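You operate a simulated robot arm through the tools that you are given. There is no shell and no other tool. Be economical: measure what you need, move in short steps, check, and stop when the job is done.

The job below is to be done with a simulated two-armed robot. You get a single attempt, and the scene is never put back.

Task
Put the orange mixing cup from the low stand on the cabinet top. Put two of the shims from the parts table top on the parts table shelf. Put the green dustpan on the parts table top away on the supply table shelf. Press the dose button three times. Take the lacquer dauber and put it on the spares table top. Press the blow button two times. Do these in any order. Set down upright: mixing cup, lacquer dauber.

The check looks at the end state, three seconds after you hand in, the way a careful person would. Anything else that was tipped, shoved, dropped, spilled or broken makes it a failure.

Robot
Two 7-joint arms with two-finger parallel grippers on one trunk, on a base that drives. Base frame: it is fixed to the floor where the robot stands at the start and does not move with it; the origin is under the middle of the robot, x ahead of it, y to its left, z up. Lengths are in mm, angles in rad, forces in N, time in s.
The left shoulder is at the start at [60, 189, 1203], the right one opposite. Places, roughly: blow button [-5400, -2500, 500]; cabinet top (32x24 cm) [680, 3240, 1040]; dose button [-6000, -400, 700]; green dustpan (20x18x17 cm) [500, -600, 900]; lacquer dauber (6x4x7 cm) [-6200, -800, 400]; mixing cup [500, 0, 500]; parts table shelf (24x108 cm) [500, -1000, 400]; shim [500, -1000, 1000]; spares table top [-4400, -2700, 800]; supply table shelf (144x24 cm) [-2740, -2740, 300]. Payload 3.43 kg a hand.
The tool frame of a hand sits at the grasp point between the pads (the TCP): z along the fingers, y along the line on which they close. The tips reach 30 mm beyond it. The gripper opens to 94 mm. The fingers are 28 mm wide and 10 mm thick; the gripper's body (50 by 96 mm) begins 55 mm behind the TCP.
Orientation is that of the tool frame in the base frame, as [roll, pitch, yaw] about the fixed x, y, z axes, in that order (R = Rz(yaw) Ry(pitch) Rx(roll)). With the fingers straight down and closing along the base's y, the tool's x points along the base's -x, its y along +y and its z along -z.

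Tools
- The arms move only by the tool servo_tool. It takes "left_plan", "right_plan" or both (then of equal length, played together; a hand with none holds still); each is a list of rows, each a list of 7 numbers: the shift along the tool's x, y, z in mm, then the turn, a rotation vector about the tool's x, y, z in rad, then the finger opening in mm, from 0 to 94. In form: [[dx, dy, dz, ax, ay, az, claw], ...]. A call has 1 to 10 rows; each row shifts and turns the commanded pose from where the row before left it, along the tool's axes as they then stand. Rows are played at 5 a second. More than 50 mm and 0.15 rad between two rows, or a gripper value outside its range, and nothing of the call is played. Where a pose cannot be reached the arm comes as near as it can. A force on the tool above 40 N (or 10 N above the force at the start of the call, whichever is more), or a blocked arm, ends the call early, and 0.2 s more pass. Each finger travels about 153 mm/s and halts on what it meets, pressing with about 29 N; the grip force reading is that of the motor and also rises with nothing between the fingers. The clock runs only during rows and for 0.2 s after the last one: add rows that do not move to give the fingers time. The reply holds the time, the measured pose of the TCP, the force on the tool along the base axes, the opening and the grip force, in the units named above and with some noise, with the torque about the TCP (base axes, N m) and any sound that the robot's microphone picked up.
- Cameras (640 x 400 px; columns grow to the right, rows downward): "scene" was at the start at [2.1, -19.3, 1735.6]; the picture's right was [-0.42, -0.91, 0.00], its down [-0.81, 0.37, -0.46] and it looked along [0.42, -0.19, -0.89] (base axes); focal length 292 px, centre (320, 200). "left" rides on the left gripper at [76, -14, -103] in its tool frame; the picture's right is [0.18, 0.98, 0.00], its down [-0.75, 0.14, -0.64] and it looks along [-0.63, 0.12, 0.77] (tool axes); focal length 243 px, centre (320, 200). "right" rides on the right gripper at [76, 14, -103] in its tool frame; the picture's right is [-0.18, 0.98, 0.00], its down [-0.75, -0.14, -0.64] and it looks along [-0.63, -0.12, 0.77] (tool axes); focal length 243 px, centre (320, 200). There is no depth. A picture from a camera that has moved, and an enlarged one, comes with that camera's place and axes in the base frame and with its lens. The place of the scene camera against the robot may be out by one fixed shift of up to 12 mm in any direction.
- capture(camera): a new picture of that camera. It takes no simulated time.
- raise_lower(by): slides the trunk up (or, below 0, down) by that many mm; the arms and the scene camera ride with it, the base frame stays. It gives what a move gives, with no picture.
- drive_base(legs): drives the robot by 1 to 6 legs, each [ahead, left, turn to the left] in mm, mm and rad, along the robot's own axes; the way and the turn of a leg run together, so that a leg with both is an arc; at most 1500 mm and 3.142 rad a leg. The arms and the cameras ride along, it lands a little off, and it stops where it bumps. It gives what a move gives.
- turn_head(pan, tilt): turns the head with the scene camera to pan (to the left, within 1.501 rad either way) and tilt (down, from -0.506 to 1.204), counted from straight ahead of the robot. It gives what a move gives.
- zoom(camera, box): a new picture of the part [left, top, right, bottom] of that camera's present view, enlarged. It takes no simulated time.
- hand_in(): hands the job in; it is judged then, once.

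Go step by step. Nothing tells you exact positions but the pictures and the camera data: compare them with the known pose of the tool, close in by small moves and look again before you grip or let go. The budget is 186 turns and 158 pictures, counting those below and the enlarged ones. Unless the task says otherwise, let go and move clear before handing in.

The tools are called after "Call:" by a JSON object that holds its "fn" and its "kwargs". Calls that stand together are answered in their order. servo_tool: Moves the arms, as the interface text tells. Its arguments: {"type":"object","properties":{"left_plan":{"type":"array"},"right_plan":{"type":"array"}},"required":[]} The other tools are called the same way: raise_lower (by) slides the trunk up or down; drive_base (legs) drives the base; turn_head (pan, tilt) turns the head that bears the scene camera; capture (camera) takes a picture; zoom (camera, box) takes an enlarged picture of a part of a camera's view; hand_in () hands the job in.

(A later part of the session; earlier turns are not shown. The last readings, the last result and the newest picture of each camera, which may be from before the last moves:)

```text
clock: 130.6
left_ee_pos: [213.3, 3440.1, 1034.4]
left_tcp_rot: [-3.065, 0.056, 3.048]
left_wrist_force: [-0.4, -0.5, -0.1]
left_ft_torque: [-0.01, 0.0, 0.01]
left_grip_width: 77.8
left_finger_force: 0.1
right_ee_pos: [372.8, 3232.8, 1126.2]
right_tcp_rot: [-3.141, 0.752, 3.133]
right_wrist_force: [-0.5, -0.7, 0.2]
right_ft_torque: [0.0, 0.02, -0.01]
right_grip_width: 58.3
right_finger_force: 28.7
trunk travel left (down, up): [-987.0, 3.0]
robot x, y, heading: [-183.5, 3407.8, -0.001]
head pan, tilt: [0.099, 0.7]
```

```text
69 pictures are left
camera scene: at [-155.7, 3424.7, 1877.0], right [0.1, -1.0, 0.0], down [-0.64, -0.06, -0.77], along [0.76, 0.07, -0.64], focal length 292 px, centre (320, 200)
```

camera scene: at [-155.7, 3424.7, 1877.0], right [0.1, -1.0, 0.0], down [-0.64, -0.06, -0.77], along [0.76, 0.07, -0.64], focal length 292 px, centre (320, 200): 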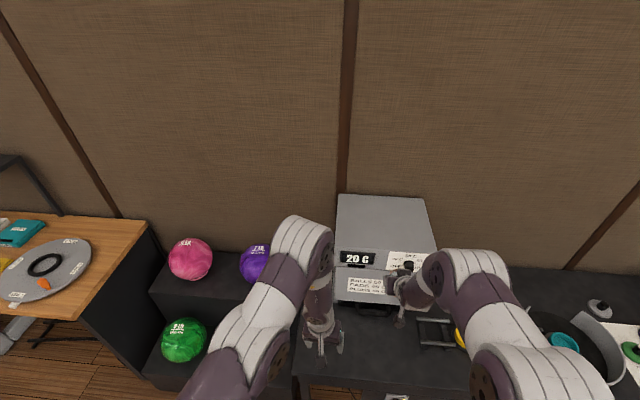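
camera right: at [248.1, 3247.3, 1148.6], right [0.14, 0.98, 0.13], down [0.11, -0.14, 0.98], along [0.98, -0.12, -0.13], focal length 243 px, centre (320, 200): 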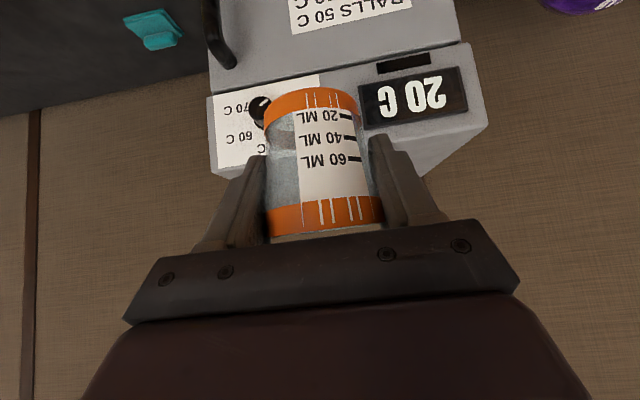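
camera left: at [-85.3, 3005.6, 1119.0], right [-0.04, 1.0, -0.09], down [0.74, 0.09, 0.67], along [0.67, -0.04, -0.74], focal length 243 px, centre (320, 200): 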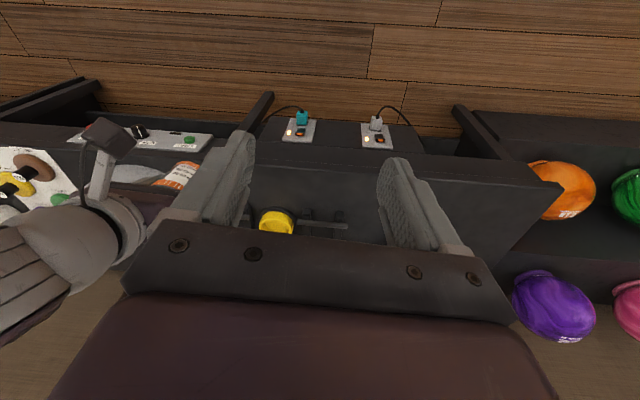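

Cabinet top plane ≈1041, front x≈578, spanning y≈3051–3433. Drive 130 forward, then extend the arm to x≈650.

Call:
{"fn": "drive_base", "kwargs": {"legs": [[130, 0, 0]]}}

Call:
{"fn": "servo_tool", "kwargs": {"right_plan": [[-27, 0, 25, 0, 0, 0, 48], [-27, 0, 25, 0, 0, 0, 48], [-27, 0, 25, 0, 0, 0, 48], [-27, 0, 25, 0, 0, 0, 48]]}}

Call:
{"fn": "capture", "kwargs": {"camera": "right"}}

Call:
{"fn": "zoom", "kwargs": {"camera": "scene", "box": [280, 170, 480, 330]}}

```text
clock: 131.8
left_ee_pos: [342.8, 3438.4, 1034.1]
left_tcp_rot: [-3.065, 0.056, 3.046]
left_wrist_force: [-0.3, -0.4, 0.6]
left_ft_torque: [0.02, -0.01, 0.01]
left_grip_width: 78.1
left_finger_force: 0.2
right_ee_pos: [502.4, 3232.1, 1125.4]
right_tcp_rot: [3.142, 0.752, 3.135]
right_wrist_force: [0.0, 0.4, -1.3]
right_ft_torque: [0.02, -0.01, 0.02]
right_grip_width: 58.3
right_finger_force: 28.9
trunk travel left (down, up): [-987.0, 3.0]
robot x, y, heading: [-53.9, 3407.6, -0.005]
head pan, tilt: [0.099, 0.7]
```

```text
clock: 132.8
left_ee_pos: [346.0, 3440.0, 1031.7]
left_tcp_rot: [-3.064, 0.053, 3.044]
left_wrist_force: [0.9, 0.7, -0.6]
left_ft_torque: [0.0, 0.04, 0.02]
left_grip_width: 78.2
left_finger_force: 0.1
right_ee_pos: [655.4, 3232.8, 1127.2]
right_tcp_rot: [3.141, 0.746, 3.133]
right_wrist_force: [0.1, 0.7, 0.1]
right_ft_torque: [0.01, 0.03, -0.01]
right_grip_width: 58.2
right_finger_force: 28.9
trunk travel left (down, up): [-987.0, 3.0]
robot x, y, heading: [-49.2, 3408.5, -0.007]
head pan, tilt: [0.099, 0.7]
```

```text
68 pictures are left
camera right: at [530.8, 3246.7, 1151.1], right [0.14, 0.98, 0.13], down [0.12, -0.14, 0.98], along [0.98, -0.13, -0.13], focal length 243 px, centre (320, 200)
```

right: 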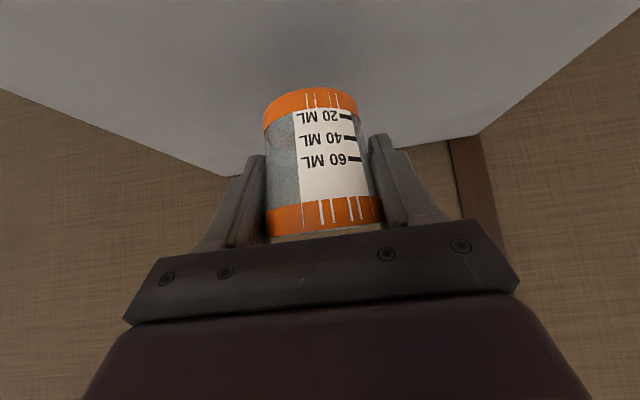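

```text
2.50 times, centred on (380, 250) of scene
camera zoom: at [-21.4, 3424.0, 1877.0], right [0.1, -1.0, 0.0], down [-0.64, -0.06, -0.76], along [0.76, 0.07, -0.65], focal length 731 px, centre (170, 75)
```

zoom: 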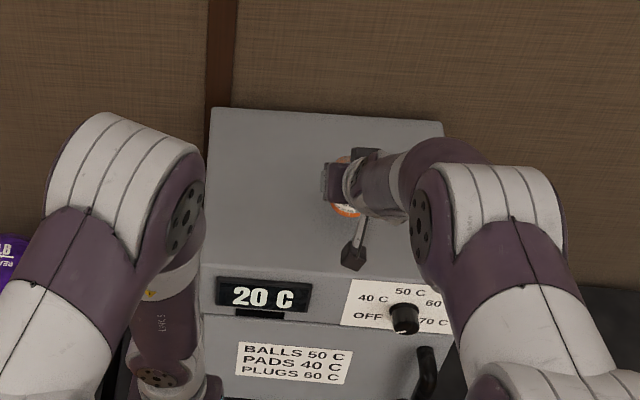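

The cup is well inside the top. Lowering with the trunk until contact.

Call:
{"fn": "raise_lower", "kwargs": {"by": -32}}

Call:
{"fn": "raise_lower", "kwargs": {"by": -6}}

Call:
{"fn": "raise_lower", "kwargs": {"by": -5}}

Call:
{"fn": "capture", "kwargs": {"camera": "right"}}

```text
clock: 133.6
left_ee_pos: [343.4, 3439.4, 1001.6]
left_tcp_rot: [-3.064, 0.055, 3.047]
left_wrist_force: [-0.1, 0.0, 0.2]
left_ft_torque: [0.02, 0.0, 0.03]
left_grip_width: 78.0
left_finger_force: 0.1
right_ee_pos: [654.6, 3231.8, 1098.2]
right_tcp_rot: [-3.141, 0.752, 3.133]
right_wrist_force: [0.0, 1.0, 0.6]
right_ft_torque: [-0.04, 0.0, 0.02]
right_grip_width: 58.3
right_finger_force: 29.1
trunk travel left (down, up): [-955.0, 35.0]
robot x, y, heading: [-54.5, 3405.6, -0.003]
head pan, tilt: [0.099, 0.7]
```

```text
clock: 134.2
left_ee_pos: [344.6, 3438.6, 994.6]
left_tcp_rot: [-3.064, 0.054, 3.045]
left_wrist_force: [0.5, -1.7, 0.3]
left_ft_torque: [0.05, -0.01, 0.04]
left_grip_width: 78.0
left_finger_force: 0.1
right_ee_pos: [654.6, 3233.1, 1092.1]
right_tcp_rot: [3.141, 0.751, 3.132]
right_wrist_force: [-0.3, -0.5, -0.2]
right_ft_torque: [-0.01, 0.02, 0.0]
right_grip_width: 58.3
right_finger_force: 29.5
trunk travel left (down, up): [-949.0, 41.0]
robot x, y, heading: [-56.4, 3410.3, -0.003]
head pan, tilt: [0.099, 0.7]
```

```text
clock: 134.7
left_ee_pos: [344.4, 3438.8, 992.6]
left_tcp_rot: [-3.065, 0.054, 3.045]
left_wrist_force: [-0.1, 0.3, 1.3]
left_ft_torque: [-0.04, 0.0, 0.0]
left_grip_width: 77.9
left_finger_force: 0.0
right_ee_pos: [653.5, 3232.5, 1087.7]
right_tcp_rot: [-3.141, 0.751, 3.133]
right_wrist_force: [1.5, -0.3, 4.4]
right_ft_torque: [0.1, -0.02, 0.0]
right_grip_width: 58.3
right_finger_force: 28.9
trunk travel left (down, up): [-944.0, 46.0]
robot x, y, heading: [-52.9, 3409.2, -0.005]
head pan, tilt: [0.099, 0.7]
```

```text
66 pictures are left
camera right: at [529.8, 3247.0, 1110.7], right [0.14, 0.98, 0.13], down [0.11, -0.14, 0.98], along [0.98, -0.13, -0.13], focal length 243 px, centre (320, 200)
```

right: 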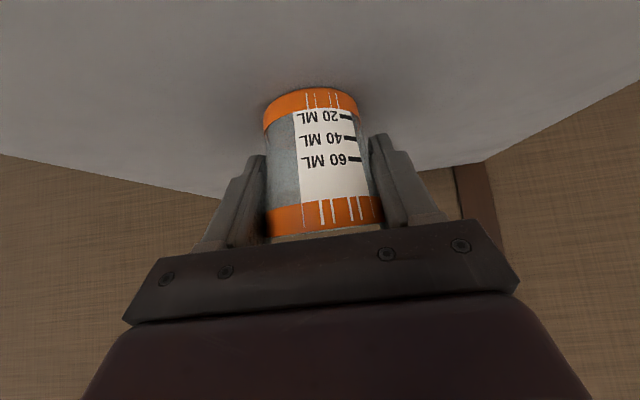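

Contact (4 N). Opening and withdrawing along the tool axis, then back.

Call:
{"fn": "servo_tool", "kwargs": {"right_plan": [[0, 0, 0, 0, 0, 0, 60], [0, 0, 0, 0, 0, 0, 72], [0, 0, 0, 0, 0, 0, 84], [0, 0, -35, 0, 0, 0, 84], [0, 0, -40, 0, 0, 0, 84], [0, 0, -40, 0, 0, 0, 84]]}}

Call:
{"fn": "drive_base", "kwargs": {"legs": [[-350, 0, 0]]}}

Call:
{"fn": "zoom", "kwargs": {"camera": "scene", "box": [280, 100, 520, 290]}}

```text
clock: 136.1
left_ee_pos: [343.2, 3439.3, 990.9]
left_tcp_rot: [-3.063, 0.057, 3.046]
left_wrist_force: [0.8, 0.4, 0.0]
left_ft_torque: [0.0, -0.02, -0.03]
left_grip_width: 78.0
left_finger_force: 0.1
right_ee_pos: [577.4, 3234.0, 1173.8]
right_tcp_rot: [-3.141, 0.749, 3.135]
right_wrist_force: [0.2, 0.2, 0.2]
right_ft_torque: [-0.02, 0.0, -0.02]
right_grip_width: 83.9
right_finger_force: 0.1
trunk travel left (down, up): [-944.0, 46.0]
robot x, y, heading: [-50.6, 3405.3, -0.003]
head pan, tilt: [0.099, 0.7]
```

```text
clock: 138.4
left_ee_pos: [-2.3, 3439.5, 990.1]
left_tcp_rot: [-3.064, 0.053, 3.041]
left_wrist_force: [0.3, 0.2, 0.4]
left_ft_torque: [0.02, 0.02, 0.03]
left_grip_width: 78.2
left_finger_force: 0.0
right_ee_pos: [232.5, 3232.2, 1172.3]
right_tcp_rot: [-3.14, 0.749, 3.13]
right_wrist_force: [0.1, -0.4, 0.7]
right_ft_torque: [-0.02, -0.05, 0.01]
right_grip_width: 83.9
right_finger_force: 0.1
trunk travel left (down, up): [-944.0, 46.0]
robot x, y, heading: [-404.6, 3412.6, -0.011]
head pan, tilt: [0.099, 0.7]
```

```text
2.11 times, centred on (400, 195) of scene
camera zoom: at [-369.5, 3426.1, 1833.9], right [0.09, -1.0, 0.0], down [-0.64, -0.06, -0.76], along [0.76, 0.07, -0.65], focal length 615 px, centre (152, 210)
```

zoom: 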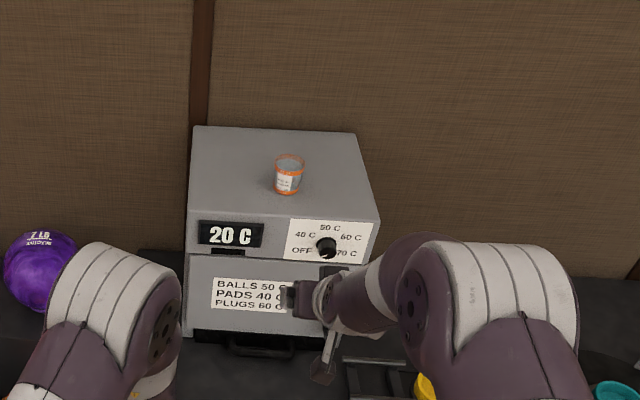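

The cup stands upright on the cabinet. Next the dustpan: I drive back to the parts table, right hand ready at tilt 0.75.

Call:
{"fn": "drive_base", "kwargs": {"legs": [[-170, 0, 0.011], [0, -1450, 0], [0, -1450, 0], [0, -925, 0]]}}

Call:
{"fn": "turn_head", "kwargs": {"pan": -0.1, "tilt": 0.7}}

Call:
{"fn": "capture", "kwargs": {"camera": "scene"}}

```text
clock: 157.9
left_ee_pos: [-319.0, -398.6, 990.9]
left_tcp_rot: [-3.063, 0.054, 2.972]
left_wrist_force: [-0.6, -0.7, -0.4]
left_ft_torque: [-0.01, 0.0, -0.02]
left_grip_width: 77.9
left_finger_force: 0.1
right_ee_pos: [-101.3, -620.5, 1172.9]
right_tcp_rot: [-3.14, 0.749, 3.061]
right_wrist_force: [0.6, 0.6, 0.4]
right_ft_torque: [0.0, -0.01, 0.02]
right_grip_width: 84.1
right_finger_force: 0.1
trunk travel left (down, up): [-944.0, 46.0]
robot x, y, heading: [-720.8, -401.2, -0.075]
head pan, tilt: [0.099, 0.7]
```

```text
clock: 158.6
left_ee_pos: [-319.6, -400.5, 990.5]
left_tcp_rot: [-3.064, 0.054, 2.972]
left_wrist_force: [0.5, -0.2, -0.5]
left_ft_torque: [0.01, -0.01, -0.04]
left_grip_width: 78.0
left_finger_force: 0.1
right_ee_pos: [-102.0, -621.6, 1172.5]
right_tcp_rot: [3.139, 0.749, 3.059]
right_wrist_force: [-0.4, 0.0, 0.7]
right_ft_torque: [0.02, 0.01, -0.03]
right_grip_width: 84.0
right_finger_force: 0.1
trunk travel left (down, up): [-944.0, 46.0]
robot x, y, heading: [-715.6, -401.5, -0.079]
head pan, tilt: [-0.099, 0.7]
```

```text
64 pictures are left
camera scene: at [-690.3, -404.1, 1834.0], right [-0.18, -0.98, 0.0], down [-0.63, 0.11, -0.76], along [0.75, -0.13, -0.64], focal length 292 px, centre (320, 200)
```

scene: 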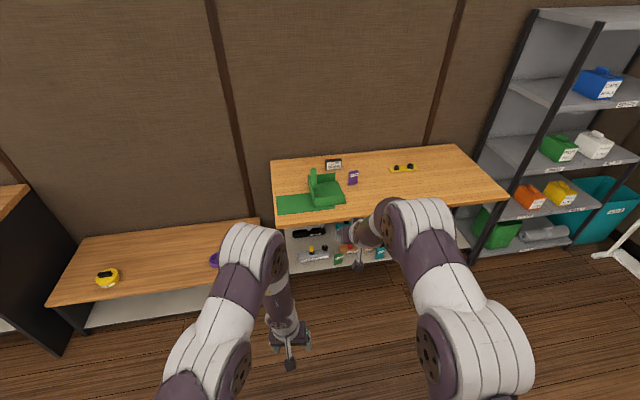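

Call:
{"fn": "drive_base", "kwargs": {"legs": [[0, 0, 0.078], [430, 0, 0]]}}

Call:
{"fn": "capture", "kwargs": {"camera": "right"}}

Call:
{"fn": "zoom", "kwargs": {"camera": "scene", "box": [270, 80, 510, 270]}}

```text
clock: 161.7
left_ee_pos: [99.8, -366.9, 991.8]
left_tcp_rot: [-3.066, 0.055, 3.054]
left_wrist_force: [-0.2, -0.3, -0.2]
left_ft_torque: [-0.02, -0.03, 0.0]
left_grip_width: 78.2
left_finger_force: 0.1
right_ee_pos: [335.4, -570.6, 1173.4]
right_tcp_rot: [-3.141, 0.75, 3.141]
right_wrist_force: [-0.4, -0.4, -0.3]
right_ft_torque: [-0.01, 0.02, 0.01]
right_grip_width: 83.9
right_finger_force: 0.1
trunk travel left (down, up): [-944.0, 46.0]
robot x, y, heading: [-294.2, -399.5, 0.0]
head pan, tilt: [-0.099, 0.7]
```

```text
63 pictures are left
camera right: at [210.6, -558.5, 1196.8], right [0.14, 0.98, 0.13], down [0.11, -0.14, 0.98], along [0.98, -0.12, -0.13], focal length 243 px, centre (320, 200)
```

right: 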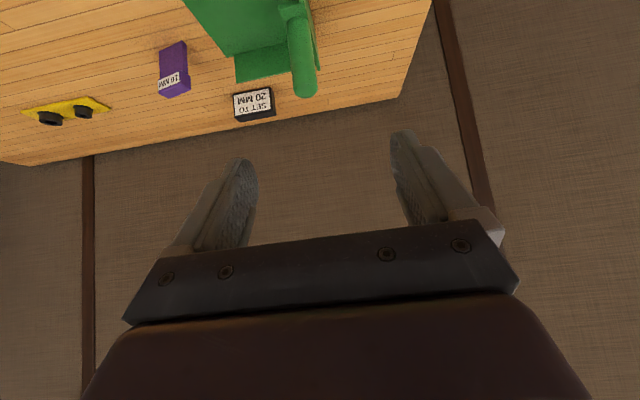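

```text
2.11 times, centred on (390, 175) of scene
camera zoom: at [-269.4, -401.4, 1834.1], right [-0.1, -1.0, 0.0], down [-0.64, 0.06, -0.77], along [0.76, -0.07, -0.64], focal length 615 px, centre (173, 253)
```

zoom: 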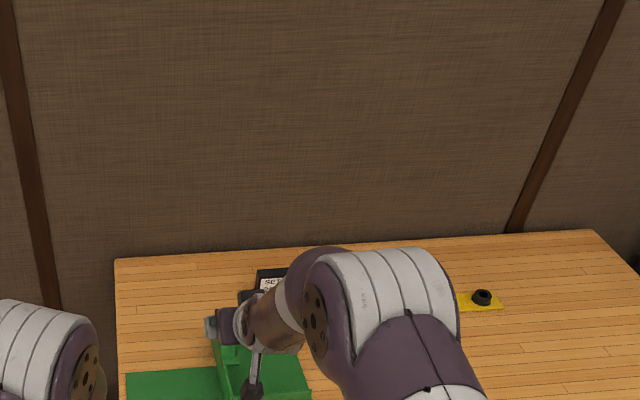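

Call:
{"fn": "raise_lower", "kwargs": {"by": -185}}

Call:
{"fn": "capture", "kwargs": {"camera": "right"}}

```text
clock: 163.7
left_ee_pos: [101.6, -366.8, 805.9]
left_tcp_rot: [-3.066, 0.053, 3.053]
left_wrist_force: [-0.5, 0.5, 0.2]
left_ft_torque: [-0.03, -0.01, 0.0]
left_grip_width: 77.9
left_finger_force: 0.1
right_ee_pos: [336.6, -570.8, 988.1]
right_tcp_rot: [3.141, 0.751, 3.141]
right_wrist_force: [-0.6, -0.3, -0.2]
right_ft_torque: [0.01, -0.01, 0.0]
right_grip_width: 83.9
right_finger_force: 0.0
trunk travel left (down, up): [-759.0, 231.0]
robot x, y, heading: [-295.5, -401.1, -0.003]
head pan, tilt: [-0.099, 0.7]
```

```text
61 pictures are left
camera right: at [211.6, -558.5, 1011.4], right [0.14, 0.98, 0.13], down [0.11, -0.14, 0.98], along [0.98, -0.12, -0.13], focal length 243 px, centre (320, 200)
```

right: 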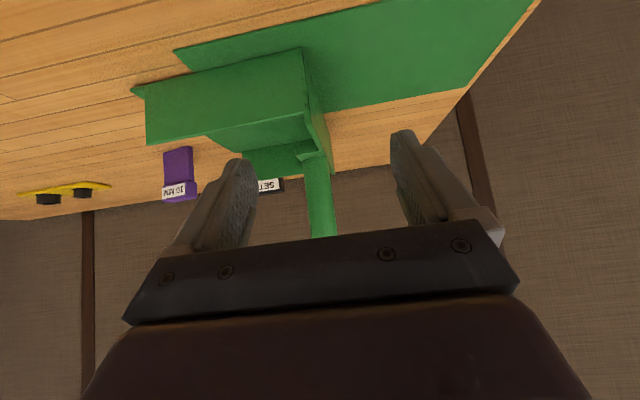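

Call:
{"fn": "servo_tool", "kwargs": {"left_plan": [[40, 20, 0, 0, 0, 0, 78], [40, 20, 0, 0, 0, 0, 78]], "right_plan": [[0, -11.5, 0, 0, 0, 0, 70], [0, -11.5, 0, 0, 0, 0, 70]]}}

Call:
{"fn": "drive_base", "kwargs": {"legs": [[140, 0, 0]]}}

Call:
{"fn": "capture", "kwargs": {"camera": "right"}}

```text
clock: 164.3
left_ee_pos: [35.2, -320.8, 800.8]
left_tcp_rot: [-3.047, 0.041, 3.052]
left_wrist_force: [-0.1, 0.5, 0.5]
left_ft_torque: [-0.04, 0.03, -0.01]
left_grip_width: 78.3
left_finger_force: 0.1
left hand out of reach, approached as far as the arm can: row 2
right_ee_pos: [337.0, -591.7, 988.6]
right_tcp_rot: [3.141, 0.752, 3.14]
right_wrist_force: [0.2, 0.2, 0.2]
right_ft_torque: [0.0, 0.04, 0.02]
right_grip_width: 70.1
right_finger_force: 0.0
trunk travel left (down, up): [-759.0, 231.0]
robot x, y, heading: [-298.2, -400.6, -0.002]
head pan, tilt: [-0.099, 0.7]
```

```text
clock: 165.6
left_ee_pos: [176.4, -323.2, 801.2]
left_tcp_rot: [-3.049, 0.041, 3.05]
left_wrist_force: [0.0, 0.6, -0.6]
left_ft_torque: [0.02, -0.02, -0.02]
left_grip_width: 78.0
left_finger_force: 0.0
right_ee_pos: [477.2, -594.1, 988.8]
right_tcp_rot: [-3.142, 0.749, 3.137]
right_wrist_force: [-0.1, -0.1, -0.1]
right_ft_torque: [0.01, -0.04, 0.03]
right_grip_width: 70.2
right_finger_force: 0.2
trunk travel left (down, up): [-759.0, 231.0]
robot x, y, heading: [-155.9, -401.9, 0.004]
head pan, tilt: [-0.099, 0.7]
```

```text
60 pictures are left
camera right: at [352.1, -581.1, 1012.7], right [0.14, 0.98, 0.13], down [0.11, -0.14, 0.98], along [0.98, -0.12, -0.13], focal length 243 px, centre (320, 200)
```

right: 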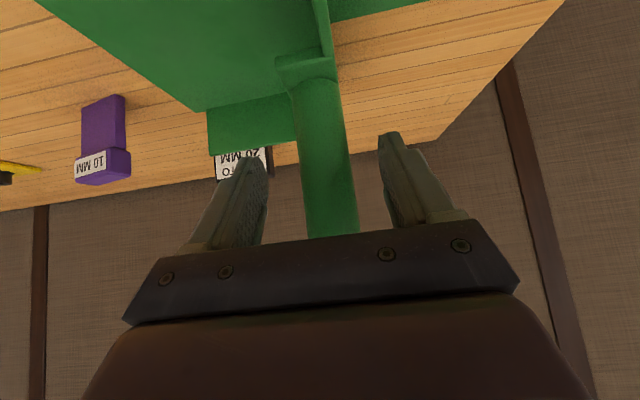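

Handle is centred between the fingers; small advance and close, then lift a little.

Call:
{"fn": "servo_tool", "kwargs": {"right_plan": [[-8.8, 0, 8.2, 0, 0, 0, 70], [0, 0, 0, 0, 0, 0, 40], [0, 0, 0, 0, 0, 0, 20], [0, 0, 0, 0, 0, 0, 20], [0, 0, 0, 0, 0, 0, 20]]}}

Call:
{"fn": "raise_lower", "kwargs": {"by": 40}}

Call:
{"fn": "capture", "kwargs": {"camera": "right"}}

Call:
{"fn": "zoom", "kwargs": {"camera": "scene", "box": [240, 100, 480, 290]}}

```text
clock: 166.8
left_ee_pos: [177.4, -323.2, 800.4]
left_tcp_rot: [-3.049, 0.041, 3.049]
left_wrist_force: [0.0, 0.7, 0.3]
left_ft_torque: [0.0, -0.02, -0.02]
left_grip_width: 77.8
left_finger_force: 0.0
right_ee_pos: [490.1, -593.0, 989.2]
right_tcp_rot: [-3.14, 0.751, 3.139]
right_wrist_force: [0.4, 2.9, 4.6]
right_ft_torque: [-0.21, -0.3, 0.15]
right_grip_width: 35.3
right_finger_force: 29.0
trunk travel left (down, up): [-759.0, 231.0]
robot x, y, heading: [-158.8, -403.5, -0.004]
head pan, tilt: [-0.099, 0.7]
```

```text
clock: 167.7
left_ee_pos: [176.8, -321.1, 840.7]
left_tcp_rot: [-3.049, 0.04, 3.048]
left_wrist_force: [-0.9, -0.6, -0.8]
left_ft_torque: [-0.01, -0.01, -0.03]
left_grip_width: 78.0
left_finger_force: 0.0
right_ee_pos: [489.4, -595.8, 1027.9]
right_tcp_rot: [3.139, 0.749, 3.135]
right_wrist_force: [1.0, 0.0, -1.0]
right_ft_torque: [0.05, 0.0, 0.02]
right_grip_width: 35.3
right_finger_force: 28.6
trunk travel left (down, up): [-799.0, 191.0]
robot x, y, heading: [-152.2, -402.5, 0.001]
head pan, tilt: [-0.099, 0.7]
```

```text
59 pictures are left
camera right: at [364.8, -581.4, 1051.4], right [0.14, 0.98, 0.13], down [0.11, -0.14, 0.98], along [0.98, -0.12, -0.13], focal length 243 px, centre (320, 200)
```

right: 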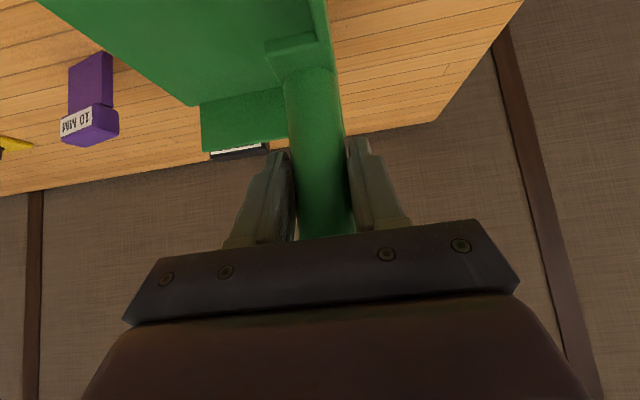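

```text
2.11 times, centred on (360, 195) of scene
camera zoom: at [-124.6, -401.8, 1689.0], right [-0.1, -0.99, 0.0], down [-0.64, 0.06, -0.76], along [0.76, -0.08, -0.64], focal length 615 px, centre (236, 210)
```

zoom: 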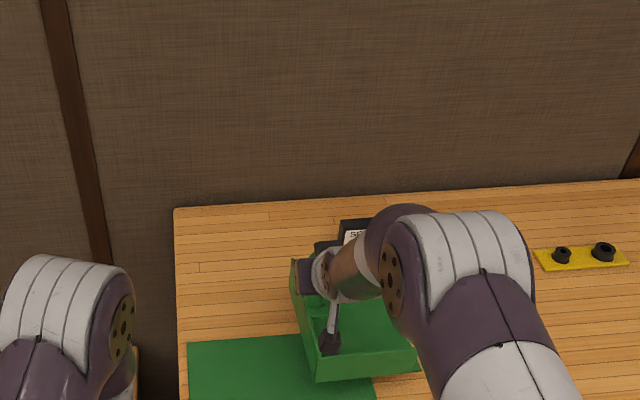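

Dustpan is lifted cleanly, mat left behind. Raising, backing away and turning to face −y to look toward the supply table.

Call:
{"fn": "raise_lower", "kwargs": {"by": 100}}

Call:
{"fn": "drive_base", "kwargs": {"legs": [[-700, 0, 0], [0, 0, -1.571]]}}

Call:
{"fn": "turn_head", "kwargs": {"pan": -0.7, "tilt": 0.3}}

Call:
{"fn": "capture", "kwargs": {"camera": "scene"}}

```text
clock: 169.0
left_ee_pos: [177.8, -323.4, 941.1]
left_tcp_rot: [-3.047, 0.04, 3.048]
left_wrist_force: [-0.2, 0.5, 0.1]
left_ft_torque: [0.01, 0.0, 0.02]
left_grip_width: 78.0
left_finger_force: 0.0
right_ee_pos: [489.7, -593.1, 1127.9]
right_tcp_rot: [3.141, 0.75, 3.135]
right_wrist_force: [-0.5, 0.5, -1.2]
right_ft_torque: [0.08, -0.01, -0.03]
right_grip_width: 35.1
right_finger_force: 29.0
trunk travel left (down, up): [-899.0, 91.0]
robot x, y, heading: [-150.0, -403.2, 0.001]
head pan, tilt: [-0.099, 0.7]
```

```text
clock: 176.6
left_ee_pos: [-759.1, -732.0, 940.0]
left_tcp_rot: [-3.048, 0.04, 1.508]
left_wrist_force: [0.0, 0.1, -0.2]
left_ft_torque: [0.05, -0.03, 0.0]
left_grip_width: 78.3
left_finger_force: 0.1
right_ee_pos: [-1021.2, -1052.7, 1127.1]
right_tcp_rot: [3.141, 0.751, 1.596]
right_wrist_force: [0.2, -0.7, -0.9]
right_ft_torque: [0.04, -0.03, -0.01]
right_grip_width: 35.2
right_finger_force: 29.0
trunk travel left (down, up): [-899.0, 91.0]
robot x, y, heading: [-842.7, -402.9, -1.54]
head pan, tilt: [-0.099, 0.7]
```

```text
clock: 177.6
left_ee_pos: [-758.3, -730.9, 941.8]
left_tcp_rot: [-3.047, 0.041, 1.507]
left_wrist_force: [0.7, -0.1, -0.5]
left_ft_torque: [0.03, -0.01, -0.02]
left_grip_width: 78.1
left_finger_force: 0.1
right_ee_pos: [-1021.2, -1052.4, 1129.6]
right_tcp_rot: [3.141, 0.751, 1.595]
right_wrist_force: [0.2, 0.4, -1.6]
right_ft_torque: [0.02, -0.03, 0.0]
right_grip_width: 35.1
right_finger_force: 28.6
trunk travel left (down, up): [-899.0, 91.0]
robot x, y, heading: [-846.7, -405.1, -1.541]
head pan, tilt: [-0.7, 0.3]
```

```text
57 pictures are left
camera scene: at [-901.6, -408.7, 1825.1], right [-0.78, 0.62, 0.0], down [0.18, 0.23, -0.95], along [-0.59, -0.75, -0.3], focal length 292 px, centre (320, 200)
```

scene: 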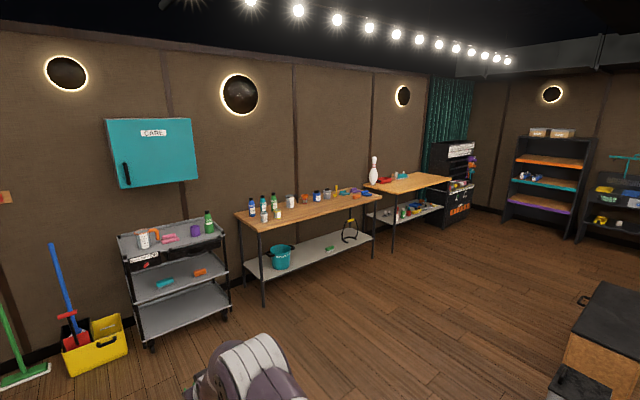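

The supply table stands along the −y wall with a shelf holding a bucket and a small item; middle is free. The way: ahead 950, then right ~1750.

Call:
{"fn": "drive_base", "kwargs": {"legs": [[0, 0, -0.03], [950, 0, 0], [0, -1400, 0], [0, -330, 0]]}}

Call:
{"fn": "turn_head", "kwargs": {"pan": 0, "tilt": 0.6}}

Call:
{"fn": "capture", "kwargs": {"camera": "scene"}}

```text
clock: 191.4
left_ee_pos: [-2492.2, -1720.0, 940.0]
left_tcp_rot: [-3.049, 0.044, 1.48]
left_wrist_force: [0.5, 0.5, 0.0]
left_ft_torque: [0.01, 0.02, 0.02]
left_grip_width: 78.1
left_finger_force: 0.0
right_ee_pos: [-2763.2, -2033.7, 1128.6]
right_tcp_rot: [3.14, 0.75, 1.571]
right_wrist_force: [-0.2, 0.1, -1.0]
right_ft_torque: [0.04, -0.06, 0.02]
right_grip_width: 34.9
right_finger_force: 28.5
trunk travel left (down, up): [-899.0, 91.0]
robot x, y, heading: [-2572.1, -1386.5, -1.569]
head pan, tilt: [-0.7, 0.3]
```

```text
clock: 192.4
left_ee_pos: [-2493.2, -1720.1, 940.9]
left_tcp_rot: [-3.046, 0.042, 1.48]
left_wrist_force: [0.6, -0.1, 0.0]
left_ft_torque: [0.02, 0.02, -0.01]
left_grip_width: 78.1
left_finger_force: 0.0
right_ee_pos: [-2764.2, -2033.5, 1128.5]
right_tcp_rot: [3.142, 0.75, 1.569]
right_wrist_force: [0.5, 0.6, -0.7]
right_ft_torque: [0.04, -0.06, 0.03]
right_grip_width: 35.0
right_finger_force: 29.2
trunk travel left (down, up): [-899.0, 91.0]
robot x, y, heading: [-2573.7, -1385.8, -1.568]
head pan, tilt: [0.0, 0.6]
```

```text
56 pictures are left
camera scene: at [-2567.5, -1410.2, 1797.7], right [-1.0, 0.0, 0.0], down [0.0, 0.56, -0.83], along [0.0, -0.83, -0.56], focal length 292 px, centre (320, 200)
```

scene: 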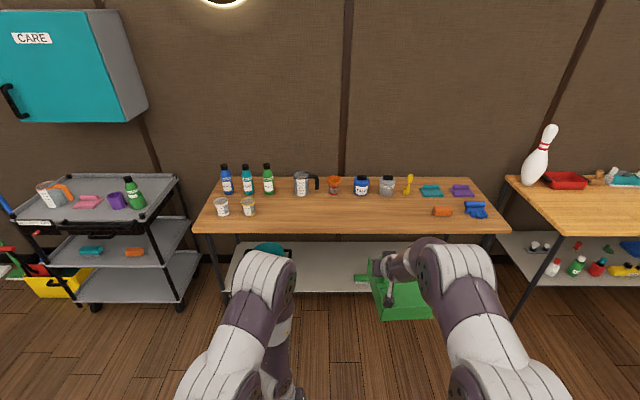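

Call:
{"fn": "raise_lower", "kwargs": {"by": -400}}

Call:
{"fn": "capture", "kwargs": {"camera": "scene"}}

Call:
{"fn": "capture", "kwargs": {"camera": "right"}}

```text
clock: 196.3
left_ee_pos: [-2494.6, -1720.5, 541.1]
left_tcp_rot: [-3.048, 0.041, 1.482]
left_wrist_force: [0.2, 0.9, 0.6]
left_ft_torque: [0.0, -0.01, 0.0]
left_grip_width: 78.1
left_finger_force: 0.0
right_ee_pos: [-2765.2, -2032.9, 728.8]
right_tcp_rot: [-3.141, 0.751, 1.568]
right_wrist_force: [0.3, -0.3, -1.6]
right_ft_torque: [0.04, -0.03, 0.02]
right_grip_width: 34.9
right_finger_force: 28.9
trunk travel left (down, up): [-499.0, 491.0]
robot x, y, heading: [-2568.0, -1389.4, -1.568]
head pan, tilt: [0.0, 0.6]
```

```text
55 pictures are left
camera scene: at [-2568.1, -1410.0, 1397.7], right [-1.0, 0.0, 0.0], down [0.0, 0.57, -0.82], along [0.0, -0.82, -0.57], focal length 292 px, centre (320, 200)
```

scene: 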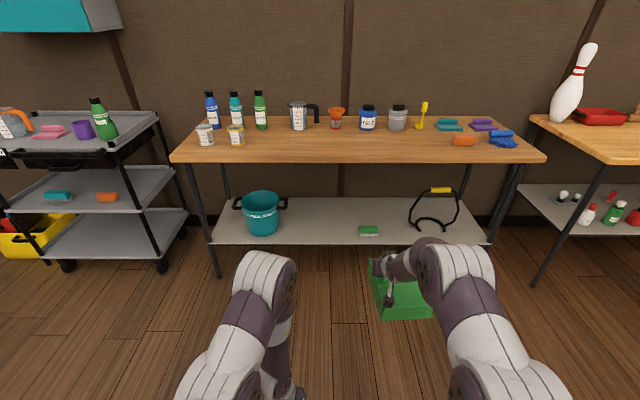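

```text
54 pictures are left
camera right: at [-2749.2, -1909.1, 751.8], right [0.98, -0.14, 0.13], down [-0.14, -0.11, 0.98], along [-0.12, -0.98, -0.13], focal length 243 px, centre (320, 200)
```

right: 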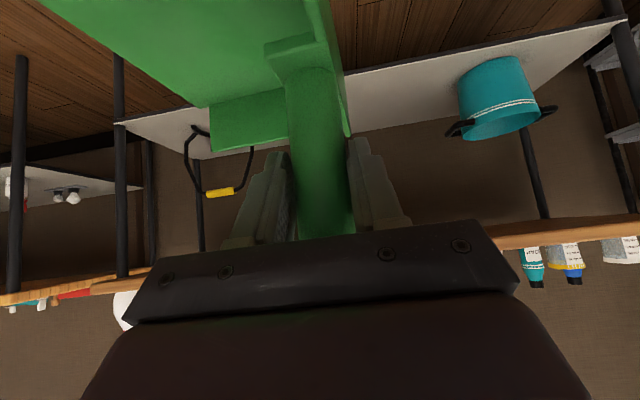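

Shelf (z≈300, front edge y≈−2590) has a free stretch between bucket (x≈−2390) and sponge (x≈−2780). I'll put the pan at x −2500…−2680. Shift left 250, lower 235, then approach 480 and look.

Call:
{"fn": "raise_lower", "kwargs": {"by": -225}}

Call:
{"fn": "drive_base", "kwargs": {"legs": [[0, 250, 0], [430, 0, 0]]}}

Call:
{"fn": "capture", "kwargs": {"camera": "scene"}}

Call:
{"fn": "capture", "kwargs": {"camera": "right"}}

```text
clock: 198.7
left_ee_pos: [-2492.7, -1720.3, 317.4]
left_tcp_rot: [-3.047, 0.042, 1.48]
left_wrist_force: [0.5, -0.1, 0.0]
left_ft_torque: [0.0, -0.05, 0.02]
left_grip_width: 77.9
left_finger_force: 0.1
right_ee_pos: [-2765.3, -2033.4, 503.3]
right_tcp_rot: [-3.141, 0.751, 1.57]
right_wrist_force: [0.2, 0.2, -1.6]
right_ft_torque: [0.02, -0.04, -0.01]
right_grip_width: 34.9
right_finger_force: 29.2
trunk travel left (down, up): [-274.0, 716.0]
robot x, y, heading: [-2571.4, -1387.2, -1.564]
head pan, tilt: [0.0, 0.6]
```

```text
clock: 202.7
left_ee_pos: [-2239.2, -2145.7, 315.0]
left_tcp_rot: [-3.047, 0.039, 1.48]
left_wrist_force: [0.0, 0.0, -0.1]
left_ft_torque: [0.0, 0.0, -0.01]
left_grip_width: 78.1
left_finger_force: 0.1
right_ee_pos: [-2509.4, -2460.0, 504.0]
right_tcp_rot: [-3.141, 0.751, 1.569]
right_wrist_force: [-0.2, 0.0, -0.8]
right_ft_torque: [0.0, -0.06, 0.04]
right_grip_width: 35.3
right_finger_force: 28.8
trunk travel left (down, up): [-274.0, 716.0]
robot x, y, heading: [-2322.8, -1817.2, -1.566]
head pan, tilt: [0.0, 0.6]
```

```text
53 pictures are left
camera scene: at [-2313.9, -1837.0, 1172.6], right [-1.0, 0.0, 0.0], down [0.0, 0.57, -0.82], along [0.0, -0.82, -0.57], focal length 292 px, centre (320, 200)
```

scene: 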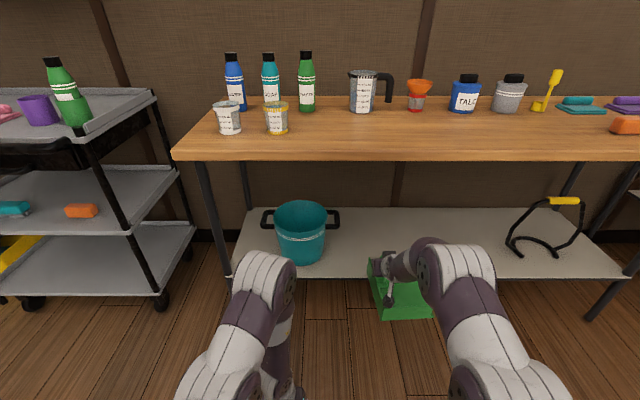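

```text
52 pictures are left
camera right: at [-2494.9, -2336.0, 526.7], right [0.98, -0.14, 0.13], down [-0.14, -0.11, 0.98], along [-0.12, -0.98, -0.13], focal length 243 px, centre (320, 200)
```

right: 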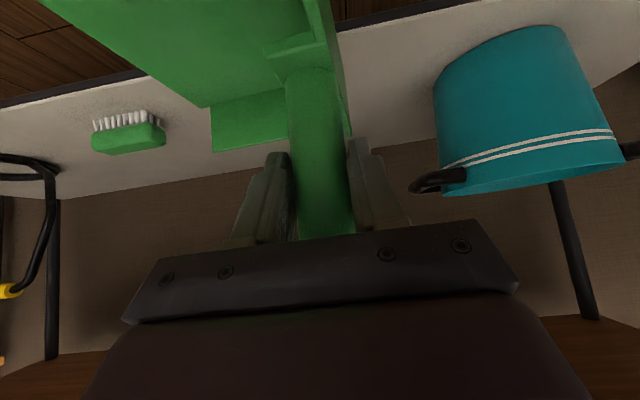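

Free stretch confirmed (x −2800…−2400; pan will span −2685…−2490). I rise 25 mm for clearance and move 225 forward.

Call:
{"fn": "raise_lower", "kwargs": {"by": 25}}

Call:
{"fn": "drive_base", "kwargs": {"legs": [[230, 0, 0]]}}

Call:
{"fn": "capture", "kwargs": {"camera": "scene"}}

Call:
{"fn": "capture", "kwargs": {"camera": "right"}}

```text
clock: 203.4
left_ee_pos: [-2239.0, -2148.1, 339.9]
left_tcp_rot: [-3.047, 0.04, 1.48]
left_wrist_force: [-0.1, 0.8, 0.5]
left_ft_torque: [-0.07, -0.01, -0.02]
left_grip_width: 77.9
left_finger_force: 0.1
right_ee_pos: [-2509.7, -2460.2, 527.6]
right_tcp_rot: [3.139, 0.749, 1.57]
right_wrist_force: [-0.1, -0.5, -1.5]
right_ft_torque: [0.03, -0.04, -0.02]
right_grip_width: 34.9
right_finger_force: 29.0
trunk travel left (down, up): [-299.0, 691.0]
robot x, y, heading: [-2317.7, -1815.0, -1.573]
head pan, tilt: [0.0, 0.6]
```

```text
clock: 205.2
left_ee_pos: [-2240.7, -2382.9, 339.7]
left_tcp_rot: [-3.047, 0.042, 1.477]
left_wrist_force: [0.1, 0.5, -0.8]
left_ft_torque: [0.02, 0.0, 0.05]
left_grip_width: 78.3
left_finger_force: 0.0
right_ee_pos: [-2511.7, -2695.1, 528.7]
right_tcp_rot: [3.139, 0.749, 1.564]
right_wrist_force: [0.2, 0.2, -1.6]
right_ft_torque: [0.05, -0.03, 0.01]
right_grip_width: 35.1
right_finger_force: 29.5
trunk travel left (down, up): [-299.0, 691.0]
robot x, y, heading: [-2317.6, -2055.2, -1.57]
head pan, tilt: [0.0, 0.6]
```

```text
51 pictures are left
camera scene: at [-2313.8, -2072.4, 1197.6], right [-1.0, 0.0, 0.0], down [0.0, 0.57, -0.82], along [0.0, -0.82, -0.57], focal length 292 px, centre (320, 200)
```

scene: 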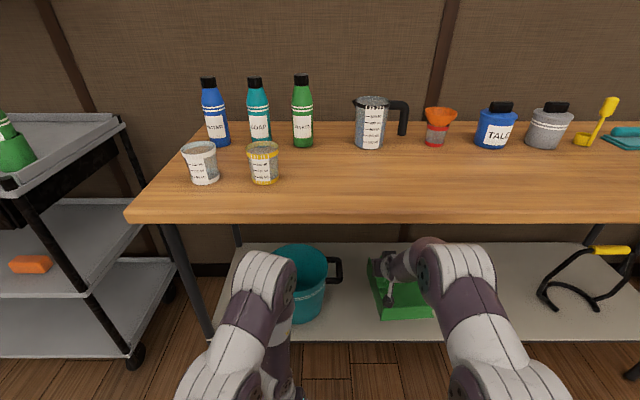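

```text
50 pictures are left
camera right: at [-2496.5, -2570.6, 551.5], right [0.98, -0.14, 0.13], down [-0.14, -0.11, 0.98], along [-0.12, -0.98, -0.13], focal length 243 px, centre (320, 200)
```

right: 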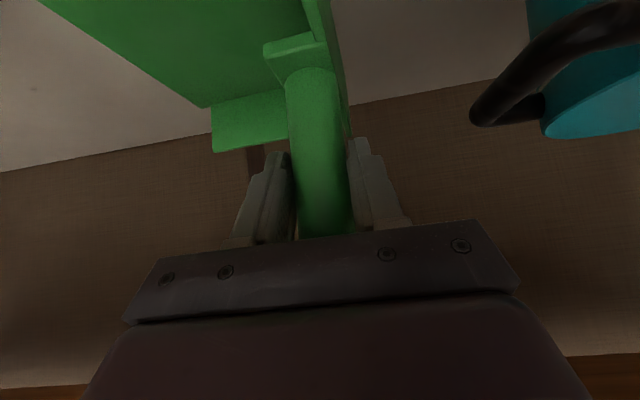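

Call:
{"fn": "raise_lower", "kwargs": {"by": -48}}

Call:
{"fn": "raise_lower", "kwargs": {"by": -14}}

Call:
{"fn": "raise_lower", "kwargs": {"by": -12}}

Call:
{"fn": "capture", "kwargs": {"camera": "scene"}}

```text
clock: 206.1
left_ee_pos: [-2239.6, -2382.9, 293.0]
left_tcp_rot: [-3.048, 0.042, 1.476]
left_wrist_force: [-0.2, -0.2, 0.4]
left_ft_torque: [0.01, 0.02, 0.0]
left_grip_width: 77.7
left_finger_force: 0.0
right_ee_pos: [-2510.9, -2693.9, 480.5]
right_tcp_rot: [3.141, 0.752, 1.565]
right_wrist_force: [-0.2, -0.3, -1.0]
right_ft_torque: [0.01, -0.05, -0.04]
right_grip_width: 34.8
right_finger_force: 29.3
trunk travel left (down, up): [-251.0, 739.0]
robot x, y, heading: [-2317.8, -2054.1, -1.575]
head pan, tilt: [0.0, 0.6]
```

```text
clock: 206.7
left_ee_pos: [-2240.3, -2383.0, 279.4]
left_tcp_rot: [-3.047, 0.042, 1.477]
left_wrist_force: [-0.4, 0.1, -0.1]
left_ft_torque: [-0.03, 0.01, 0.01]
left_grip_width: 78.1
left_finger_force: 0.1
right_ee_pos: [-2512.0, -2694.0, 466.5]
right_tcp_rot: [3.141, 0.75, 1.564]
right_wrist_force: [1.1, -0.8, -0.3]
right_ft_torque: [0.0, -0.01, 0.04]
right_grip_width: 35.2
right_finger_force: 28.8
trunk travel left (down, up): [-237.0, 753.0]
robot x, y, heading: [-2320.6, -2053.3, -1.573]
head pan, tilt: [0.0, 0.6]
```

```text
clock: 207.3
left_ee_pos: [-2240.4, -2383.6, 266.1]
left_tcp_rot: [-3.049, 0.043, 1.476]
left_wrist_force: [0.6, 0.1, -0.3]
left_ft_torque: [-0.01, 0.04, 0.02]
left_grip_width: 78.0
left_finger_force: 0.0
right_ee_pos: [-2512.8, -2694.8, 454.8]
right_tcp_rot: [3.14, 0.75, 1.566]
right_wrist_force: [0.5, -0.4, -1.9]
right_ft_torque: [0.03, -0.02, 0.0]
right_grip_width: 34.8
right_finger_force: 29.6
trunk travel left (down, up): [-225.0, 765.0]
robot x, y, heading: [-2319.8, -2049.2, -1.569]
head pan, tilt: [0.0, 0.6]
```

```text
49 pictures are left
camera scene: at [-2313.7, -2072.0, 1123.6], right [-1.0, 0.0, 0.0], down [0.0, 0.57, -0.82], along [0.0, -0.82, -0.57], focal length 292 px, centre (320, 200)
```

scene: 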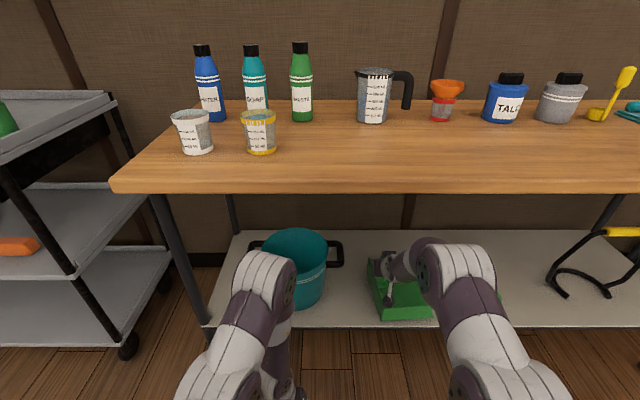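

Still no contact; I go 30 mm deeper for margin and continue down.

Call:
{"fn": "drive_base", "kwargs": {"legs": [[35, 0, 0]]}}

Call:
{"fn": "raise_lower", "kwargs": {"by": -10}}

Call:
{"fn": "raise_lower", "kwargs": {"by": -8}}

Call:
{"fn": "raise_lower", "kwargs": {"by": -8}}

```text
clock: 208.1
left_ee_pos: [-2239.9, -2418.6, 266.5]
left_tcp_rot: [-3.048, 0.04, 1.477]
left_wrist_force: [0.1, 0.3, 0.7]
left_ft_torque: [0.03, -0.03, 0.01]
left_grip_width: 78.1
left_finger_force: 0.1
right_ee_pos: [-2511.8, -2731.1, 455.0]
right_tcp_rot: [3.14, 0.749, 1.564]
right_wrist_force: [-0.5, 0.1, -1.5]
right_ft_torque: [0.02, -0.02, -0.05]
right_grip_width: 35.0
right_finger_force: 28.3
trunk travel left (down, up): [-225.0, 765.0]
robot x, y, heading: [-2319.5, -2088.2, -1.576]
head pan, tilt: [0.0, 0.6]
```

```text
clock: 208.7
left_ee_pos: [-2241.0, -2418.7, 257.4]
left_tcp_rot: [-3.047, 0.042, 1.477]
left_wrist_force: [0.0, 0.8, 0.6]
left_ft_torque: [0.01, 0.02, -0.02]
left_grip_width: 77.9
left_finger_force: 0.1
right_ee_pos: [-2513.3, -2732.6, 444.4]
right_tcp_rot: [3.141, 0.748, 1.566]
right_wrist_force: [-0.8, -0.1, -0.6]
right_ft_torque: [0.0, -0.07, 0.02]
right_grip_width: 35.2
right_finger_force: 29.4
trunk travel left (down, up): [-215.0, 775.0]
robot x, y, heading: [-2318.5, -2087.5, -1.572]
head pan, tilt: [0.0, 0.6]
```

```text
clock: 209.3
left_ee_pos: [-2240.1, -2419.3, 247.8]
left_tcp_rot: [-3.048, 0.04, 1.477]
left_wrist_force: [0.6, -0.3, -0.9]
left_ft_torque: [0.03, 0.0, 0.03]
left_grip_width: 78.1
left_finger_force: 0.1
right_ee_pos: [-2512.6, -2730.3, 436.8]
right_tcp_rot: [-3.142, 0.75, 1.565]
right_wrist_force: [0.1, -0.7, 0.5]
right_ft_torque: [-0.32, 0.19, 0.13]
right_grip_width: 34.6
right_finger_force: 29.5
trunk travel left (down, up): [-207.0, 783.0]
robot x, y, heading: [-2317.3, -2088.9, -1.574]
head pan, tilt: [0.0, 0.6]
```

```text
clock: 209.9
left_ee_pos: [-2239.2, -2417.7, 242.0]
left_tcp_rot: [-3.05, 0.045, 1.477]
left_wrist_force: [-0.6, 0.4, -0.5]
left_ft_torque: [0.0, -0.01, 0.01]
left_grip_width: 78.2
left_finger_force: 0.1
right_ee_pos: [-2511.8, -2732.5, 434.7]
right_tcp_rot: [-3.141, 0.762, 1.566]
right_wrist_force: [-0.8, 3.1, 27.5]
right_ft_torque: [-0.25, -0.01, -0.03]
right_grip_width: 35.2
right_finger_force: 28.7
trunk travel left (down, up): [-199.0, 791.0]
robot x, y, heading: [-2320.7, -2086.9, -1.572]
head pan, tilt: [0.0, 0.6]
```

Contact at z≈435 (shelf ≈297). Easing 1 mm, opening, and backing out.

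Call:
{"fn": "servo_tool", "kwargs": {"right_plan": [[-1, 0, -1, 0, 0, 0, 30], [0, 0, 0, 0, 0, 0, 46], [0, 0, 0, 0, 0, 0, 62], [0, 0, 0, 0, 0, 0, 70], [25, 0, -23.5, 0, 0, 0, 70], [30, 0, -28, 0, 0, 0, 70]]}}

Call:
{"fn": "drive_base", "kwargs": {"legs": [[-420, 0, 0]]}}

Call:
{"fn": "capture", "kwargs": {"camera": "scene"}}

```text
clock: 211.3
left_ee_pos: [-2241.2, -2417.9, 241.2]
left_tcp_rot: [-3.047, 0.043, 1.479]
left_wrist_force: [0.1, -0.6, -0.1]
left_ft_torque: [0.0, 0.01, -0.01]
left_grip_width: 77.8
left_finger_force: 0.1
right_ee_pos: [-2511.9, -2655.8, 432.5]
right_tcp_rot: [3.14, 0.749, 1.563]
right_wrist_force: [-0.4, 0.4, -0.8]
right_ft_torque: [-0.04, -0.01, 0.0]
right_grip_width: 69.9
right_finger_force: 0.1
trunk travel left (down, up): [-199.0, 791.0]
robot x, y, heading: [-2319.1, -2085.3, -1.573]
head pan, tilt: [0.0, 0.6]
```

```text
clock: 213.9
left_ee_pos: [-2239.5, -1990.1, 241.2]
left_tcp_rot: [-3.047, 0.041, 1.476]
left_wrist_force: [-0.2, -0.6, -0.4]
left_ft_torque: [-0.02, 0.01, 0.01]
left_grip_width: 78.1
left_finger_force: 0.2
right_ee_pos: [-2512.6, -2228.4, 431.8]
right_tcp_rot: [-3.141, 0.749, 1.563]
right_wrist_force: [-0.8, 1.0, 0.2]
right_ft_torque: [0.0, 0.01, 0.02]
right_grip_width: 69.9
right_finger_force: 0.0
trunk travel left (down, up): [-199.0, 791.0]
robot x, y, heading: [-2314.8, -1660.5, -1.572]
head pan, tilt: [0.0, 0.6]
```

```text
48 pictures are left
camera scene: at [-2313.1, -1680.0, 1097.6], right [-1.0, 0.0, 0.0], down [0.0, 0.57, -0.82], along [0.0, -0.82, -0.57], focal length 292 px, centre (320, 200)
```

scene: 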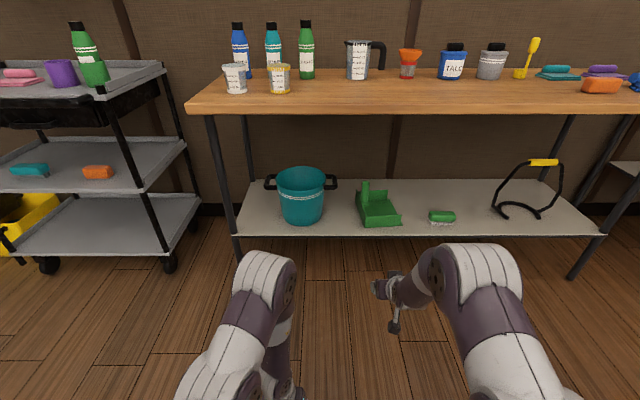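

The dustpan sits well on the supply shelf. Next, the far side: raise and look to −x.

Call:
{"fn": "raise_lower", "kwargs": {"by": 400}}

Call:
{"fn": "turn_head", "kwargs": {"pan": -1.4, "tilt": 0.25}}

Call:
{"fn": "capture", "kwargs": {"camera": "scene"}}

```text
clock: 217.7
left_ee_pos: [-2239.4, -1991.7, 640.7]
left_tcp_rot: [-3.046, 0.041, 1.477]
left_wrist_force: [-0.5, 0.0, -0.5]
left_ft_torque: [-0.01, 0.0, 0.01]
left_grip_width: 77.9
left_finger_force: 0.0
right_ee_pos: [-2511.3, -2227.9, 832.4]
right_tcp_rot: [3.139, 0.749, 1.564]
right_wrist_force: [-1.1, -0.5, 0.3]
right_ft_torque: [0.01, 0.01, 0.03]
right_grip_width: 69.8
right_finger_force: 0.0
trunk travel left (down, up): [-599.0, 391.0]
robot x, y, heading: [-2317.4, -1660.8, -1.569]
head pan, tilt: [0.0, 0.6]
```

```text
clock: 219.2
left_ee_pos: [-2239.4, -1991.9, 640.7]
left_tcp_rot: [-3.049, 0.042, 1.477]
left_wrist_force: [-0.3, -0.3, 0.2]
left_ft_torque: [-0.03, 0.0, 0.02]
left_grip_width: 78.0
left_finger_force: 0.0
right_ee_pos: [-2511.7, -2229.1, 831.9]
right_tcp_rot: [3.141, 0.75, 1.564]
right_wrist_force: [0.6, -1.0, 0.3]
right_ft_torque: [-0.01, 0.01, 0.01]
right_grip_width: 69.7
right_finger_force: 0.1
trunk travel left (down, up): [-599.0, 391.0]
robot x, y, heading: [-2318.3, -1657.2, -1.57]
head pan, tilt: [-1.4, 0.25]
```

```text
47 pictures are left
camera scene: at [-2405.0, -1607.4, 1529.8], right [-0.17, 0.99, 0.0], down [0.24, 0.04, -0.97], along [-0.95, -0.16, -0.25], focal length 292 px, centre (320, 200)
```

scene: 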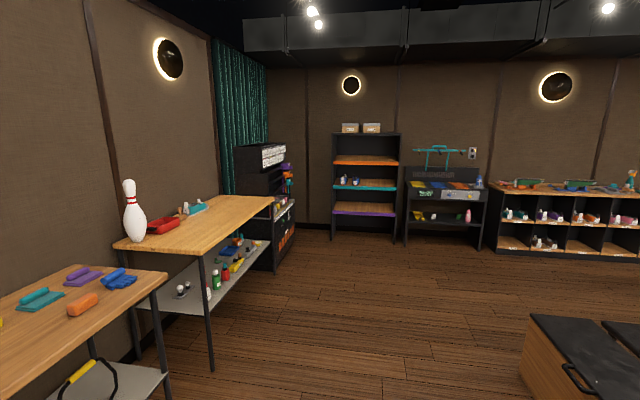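

Call:
{"fn": "zoom", "kwargs": {"camera": "scene", "box": [390, 140, 510, 255]}}

Call:
{"fn": "zoom", "kwargs": {"camera": "scene", "box": [220, 135, 320, 275]}}

```text
3.48 times, centred on (450, 198) of scene
camera zoom: at [-2405.0, -1607.4, 1529.8], right [-0.17, 0.99, 0.0], down [0.24, 0.04, -0.97], along [-0.95, -0.16, -0.25], focal length 1017 px, centre (-132, 209)
```

zoom: 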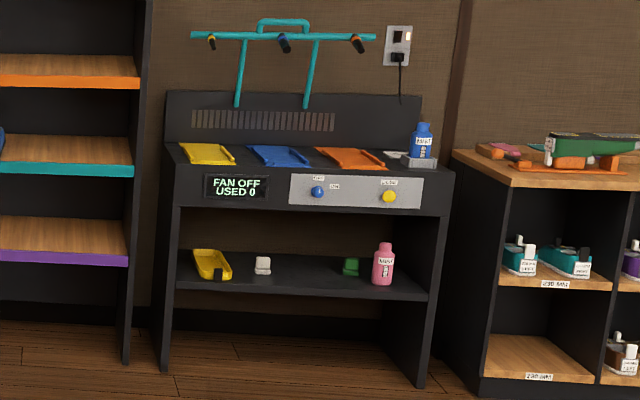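

```text
2.86 times, centred on (270, 205) of scene
camera zoom: at [-2405.0, -1607.4, 1529.8], right [-0.17, 0.99, 0.0], down [0.24, 0.04, -0.97], along [-0.95, -0.16, -0.25], focal length 835 px, centre (463, 186)
```

zoom: 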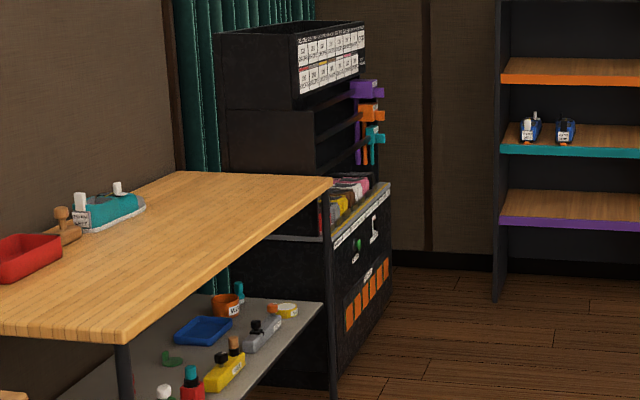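

The lacquer station (far wall) shows "FAN OFF / USED 0", a yellow dose button, and on its lower shelf a white and a green dauber; the given place matches the white one. I drive there facing −x.

Call:
{"fn": "drive_base", "kwargs": {"legs": [[0, 0, -1.57], [1300, 0, 0], [1150, 0, 0], [0, -700, 0]]}}

Call:
{"fn": "turn_head", "kwargs": {"pan": -0.1, "tilt": 0.5}}

Call:
{"fn": "capture", "kwargs": {"camera": "scene"}}

```text
clock: 238.7
left_ee_pos: [-5140.9, -1087.3, 640.6]
left_tcp_rot: [-3.048, 0.044, -0.056]
left_wrist_force: [-0.6, 0.3, 0.3]
left_ft_torque: [-0.04, 0.0, 0.0]
left_grip_width: 78.1
left_finger_force: 0.1
right_ee_pos: [-5388.1, -825.2, 831.2]
right_tcp_rot: [3.14, 0.749, 0.033]
right_wrist_force: [-0.1, 0.1, 0.2]
right_ft_torque: [0.01, -0.02, 0.0]
right_grip_width: 70.1
right_finger_force: 0.1
trunk travel left (down, up): [-599.0, 391.0]
robot x, y, heading: [-4807.9, -997.6, -3.102]
head pan, tilt: [-1.4, 0.25]
```

```text
clock: 240.1
left_ee_pos: [-5140.5, -1086.9, 641.1]
left_tcp_rot: [-3.05, 0.042, -0.056]
left_wrist_force: [0.2, 0.4, 0.7]
left_ft_torque: [0.04, -0.02, -0.01]
left_grip_width: 78.0
left_finger_force: 0.0
right_ee_pos: [-5387.4, -824.6, 831.6]
right_tcp_rot: [3.139, 0.75, 0.031]
right_wrist_force: [0.4, 0.2, -0.2]
right_ft_torque: [0.01, 0.0, -0.01]
right_grip_width: 70.3
right_finger_force: 0.0
trunk travel left (down, up): [-599.0, 391.0]
robot x, y, heading: [-4812.9, -994.4, -3.109]
head pan, tilt: [-0.099, 0.499]
```

```text
44 pictures are left
camera scene: at [-4838.7, -980.7, 1506.7], right [0.06, 1.0, 0.0], down [0.48, -0.03, -0.88], along [-0.88, 0.06, -0.48], focal length 292 px, centre (320, 200)
```

scene: 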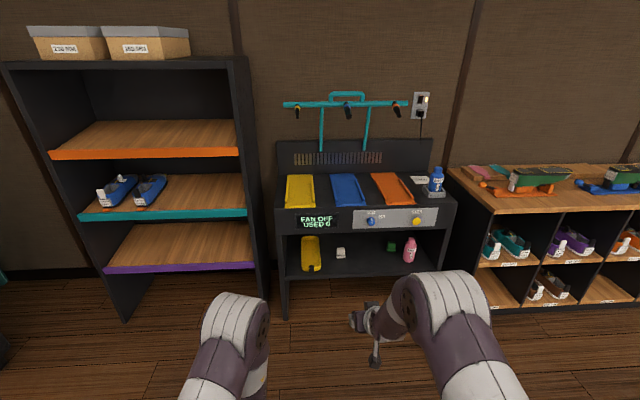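

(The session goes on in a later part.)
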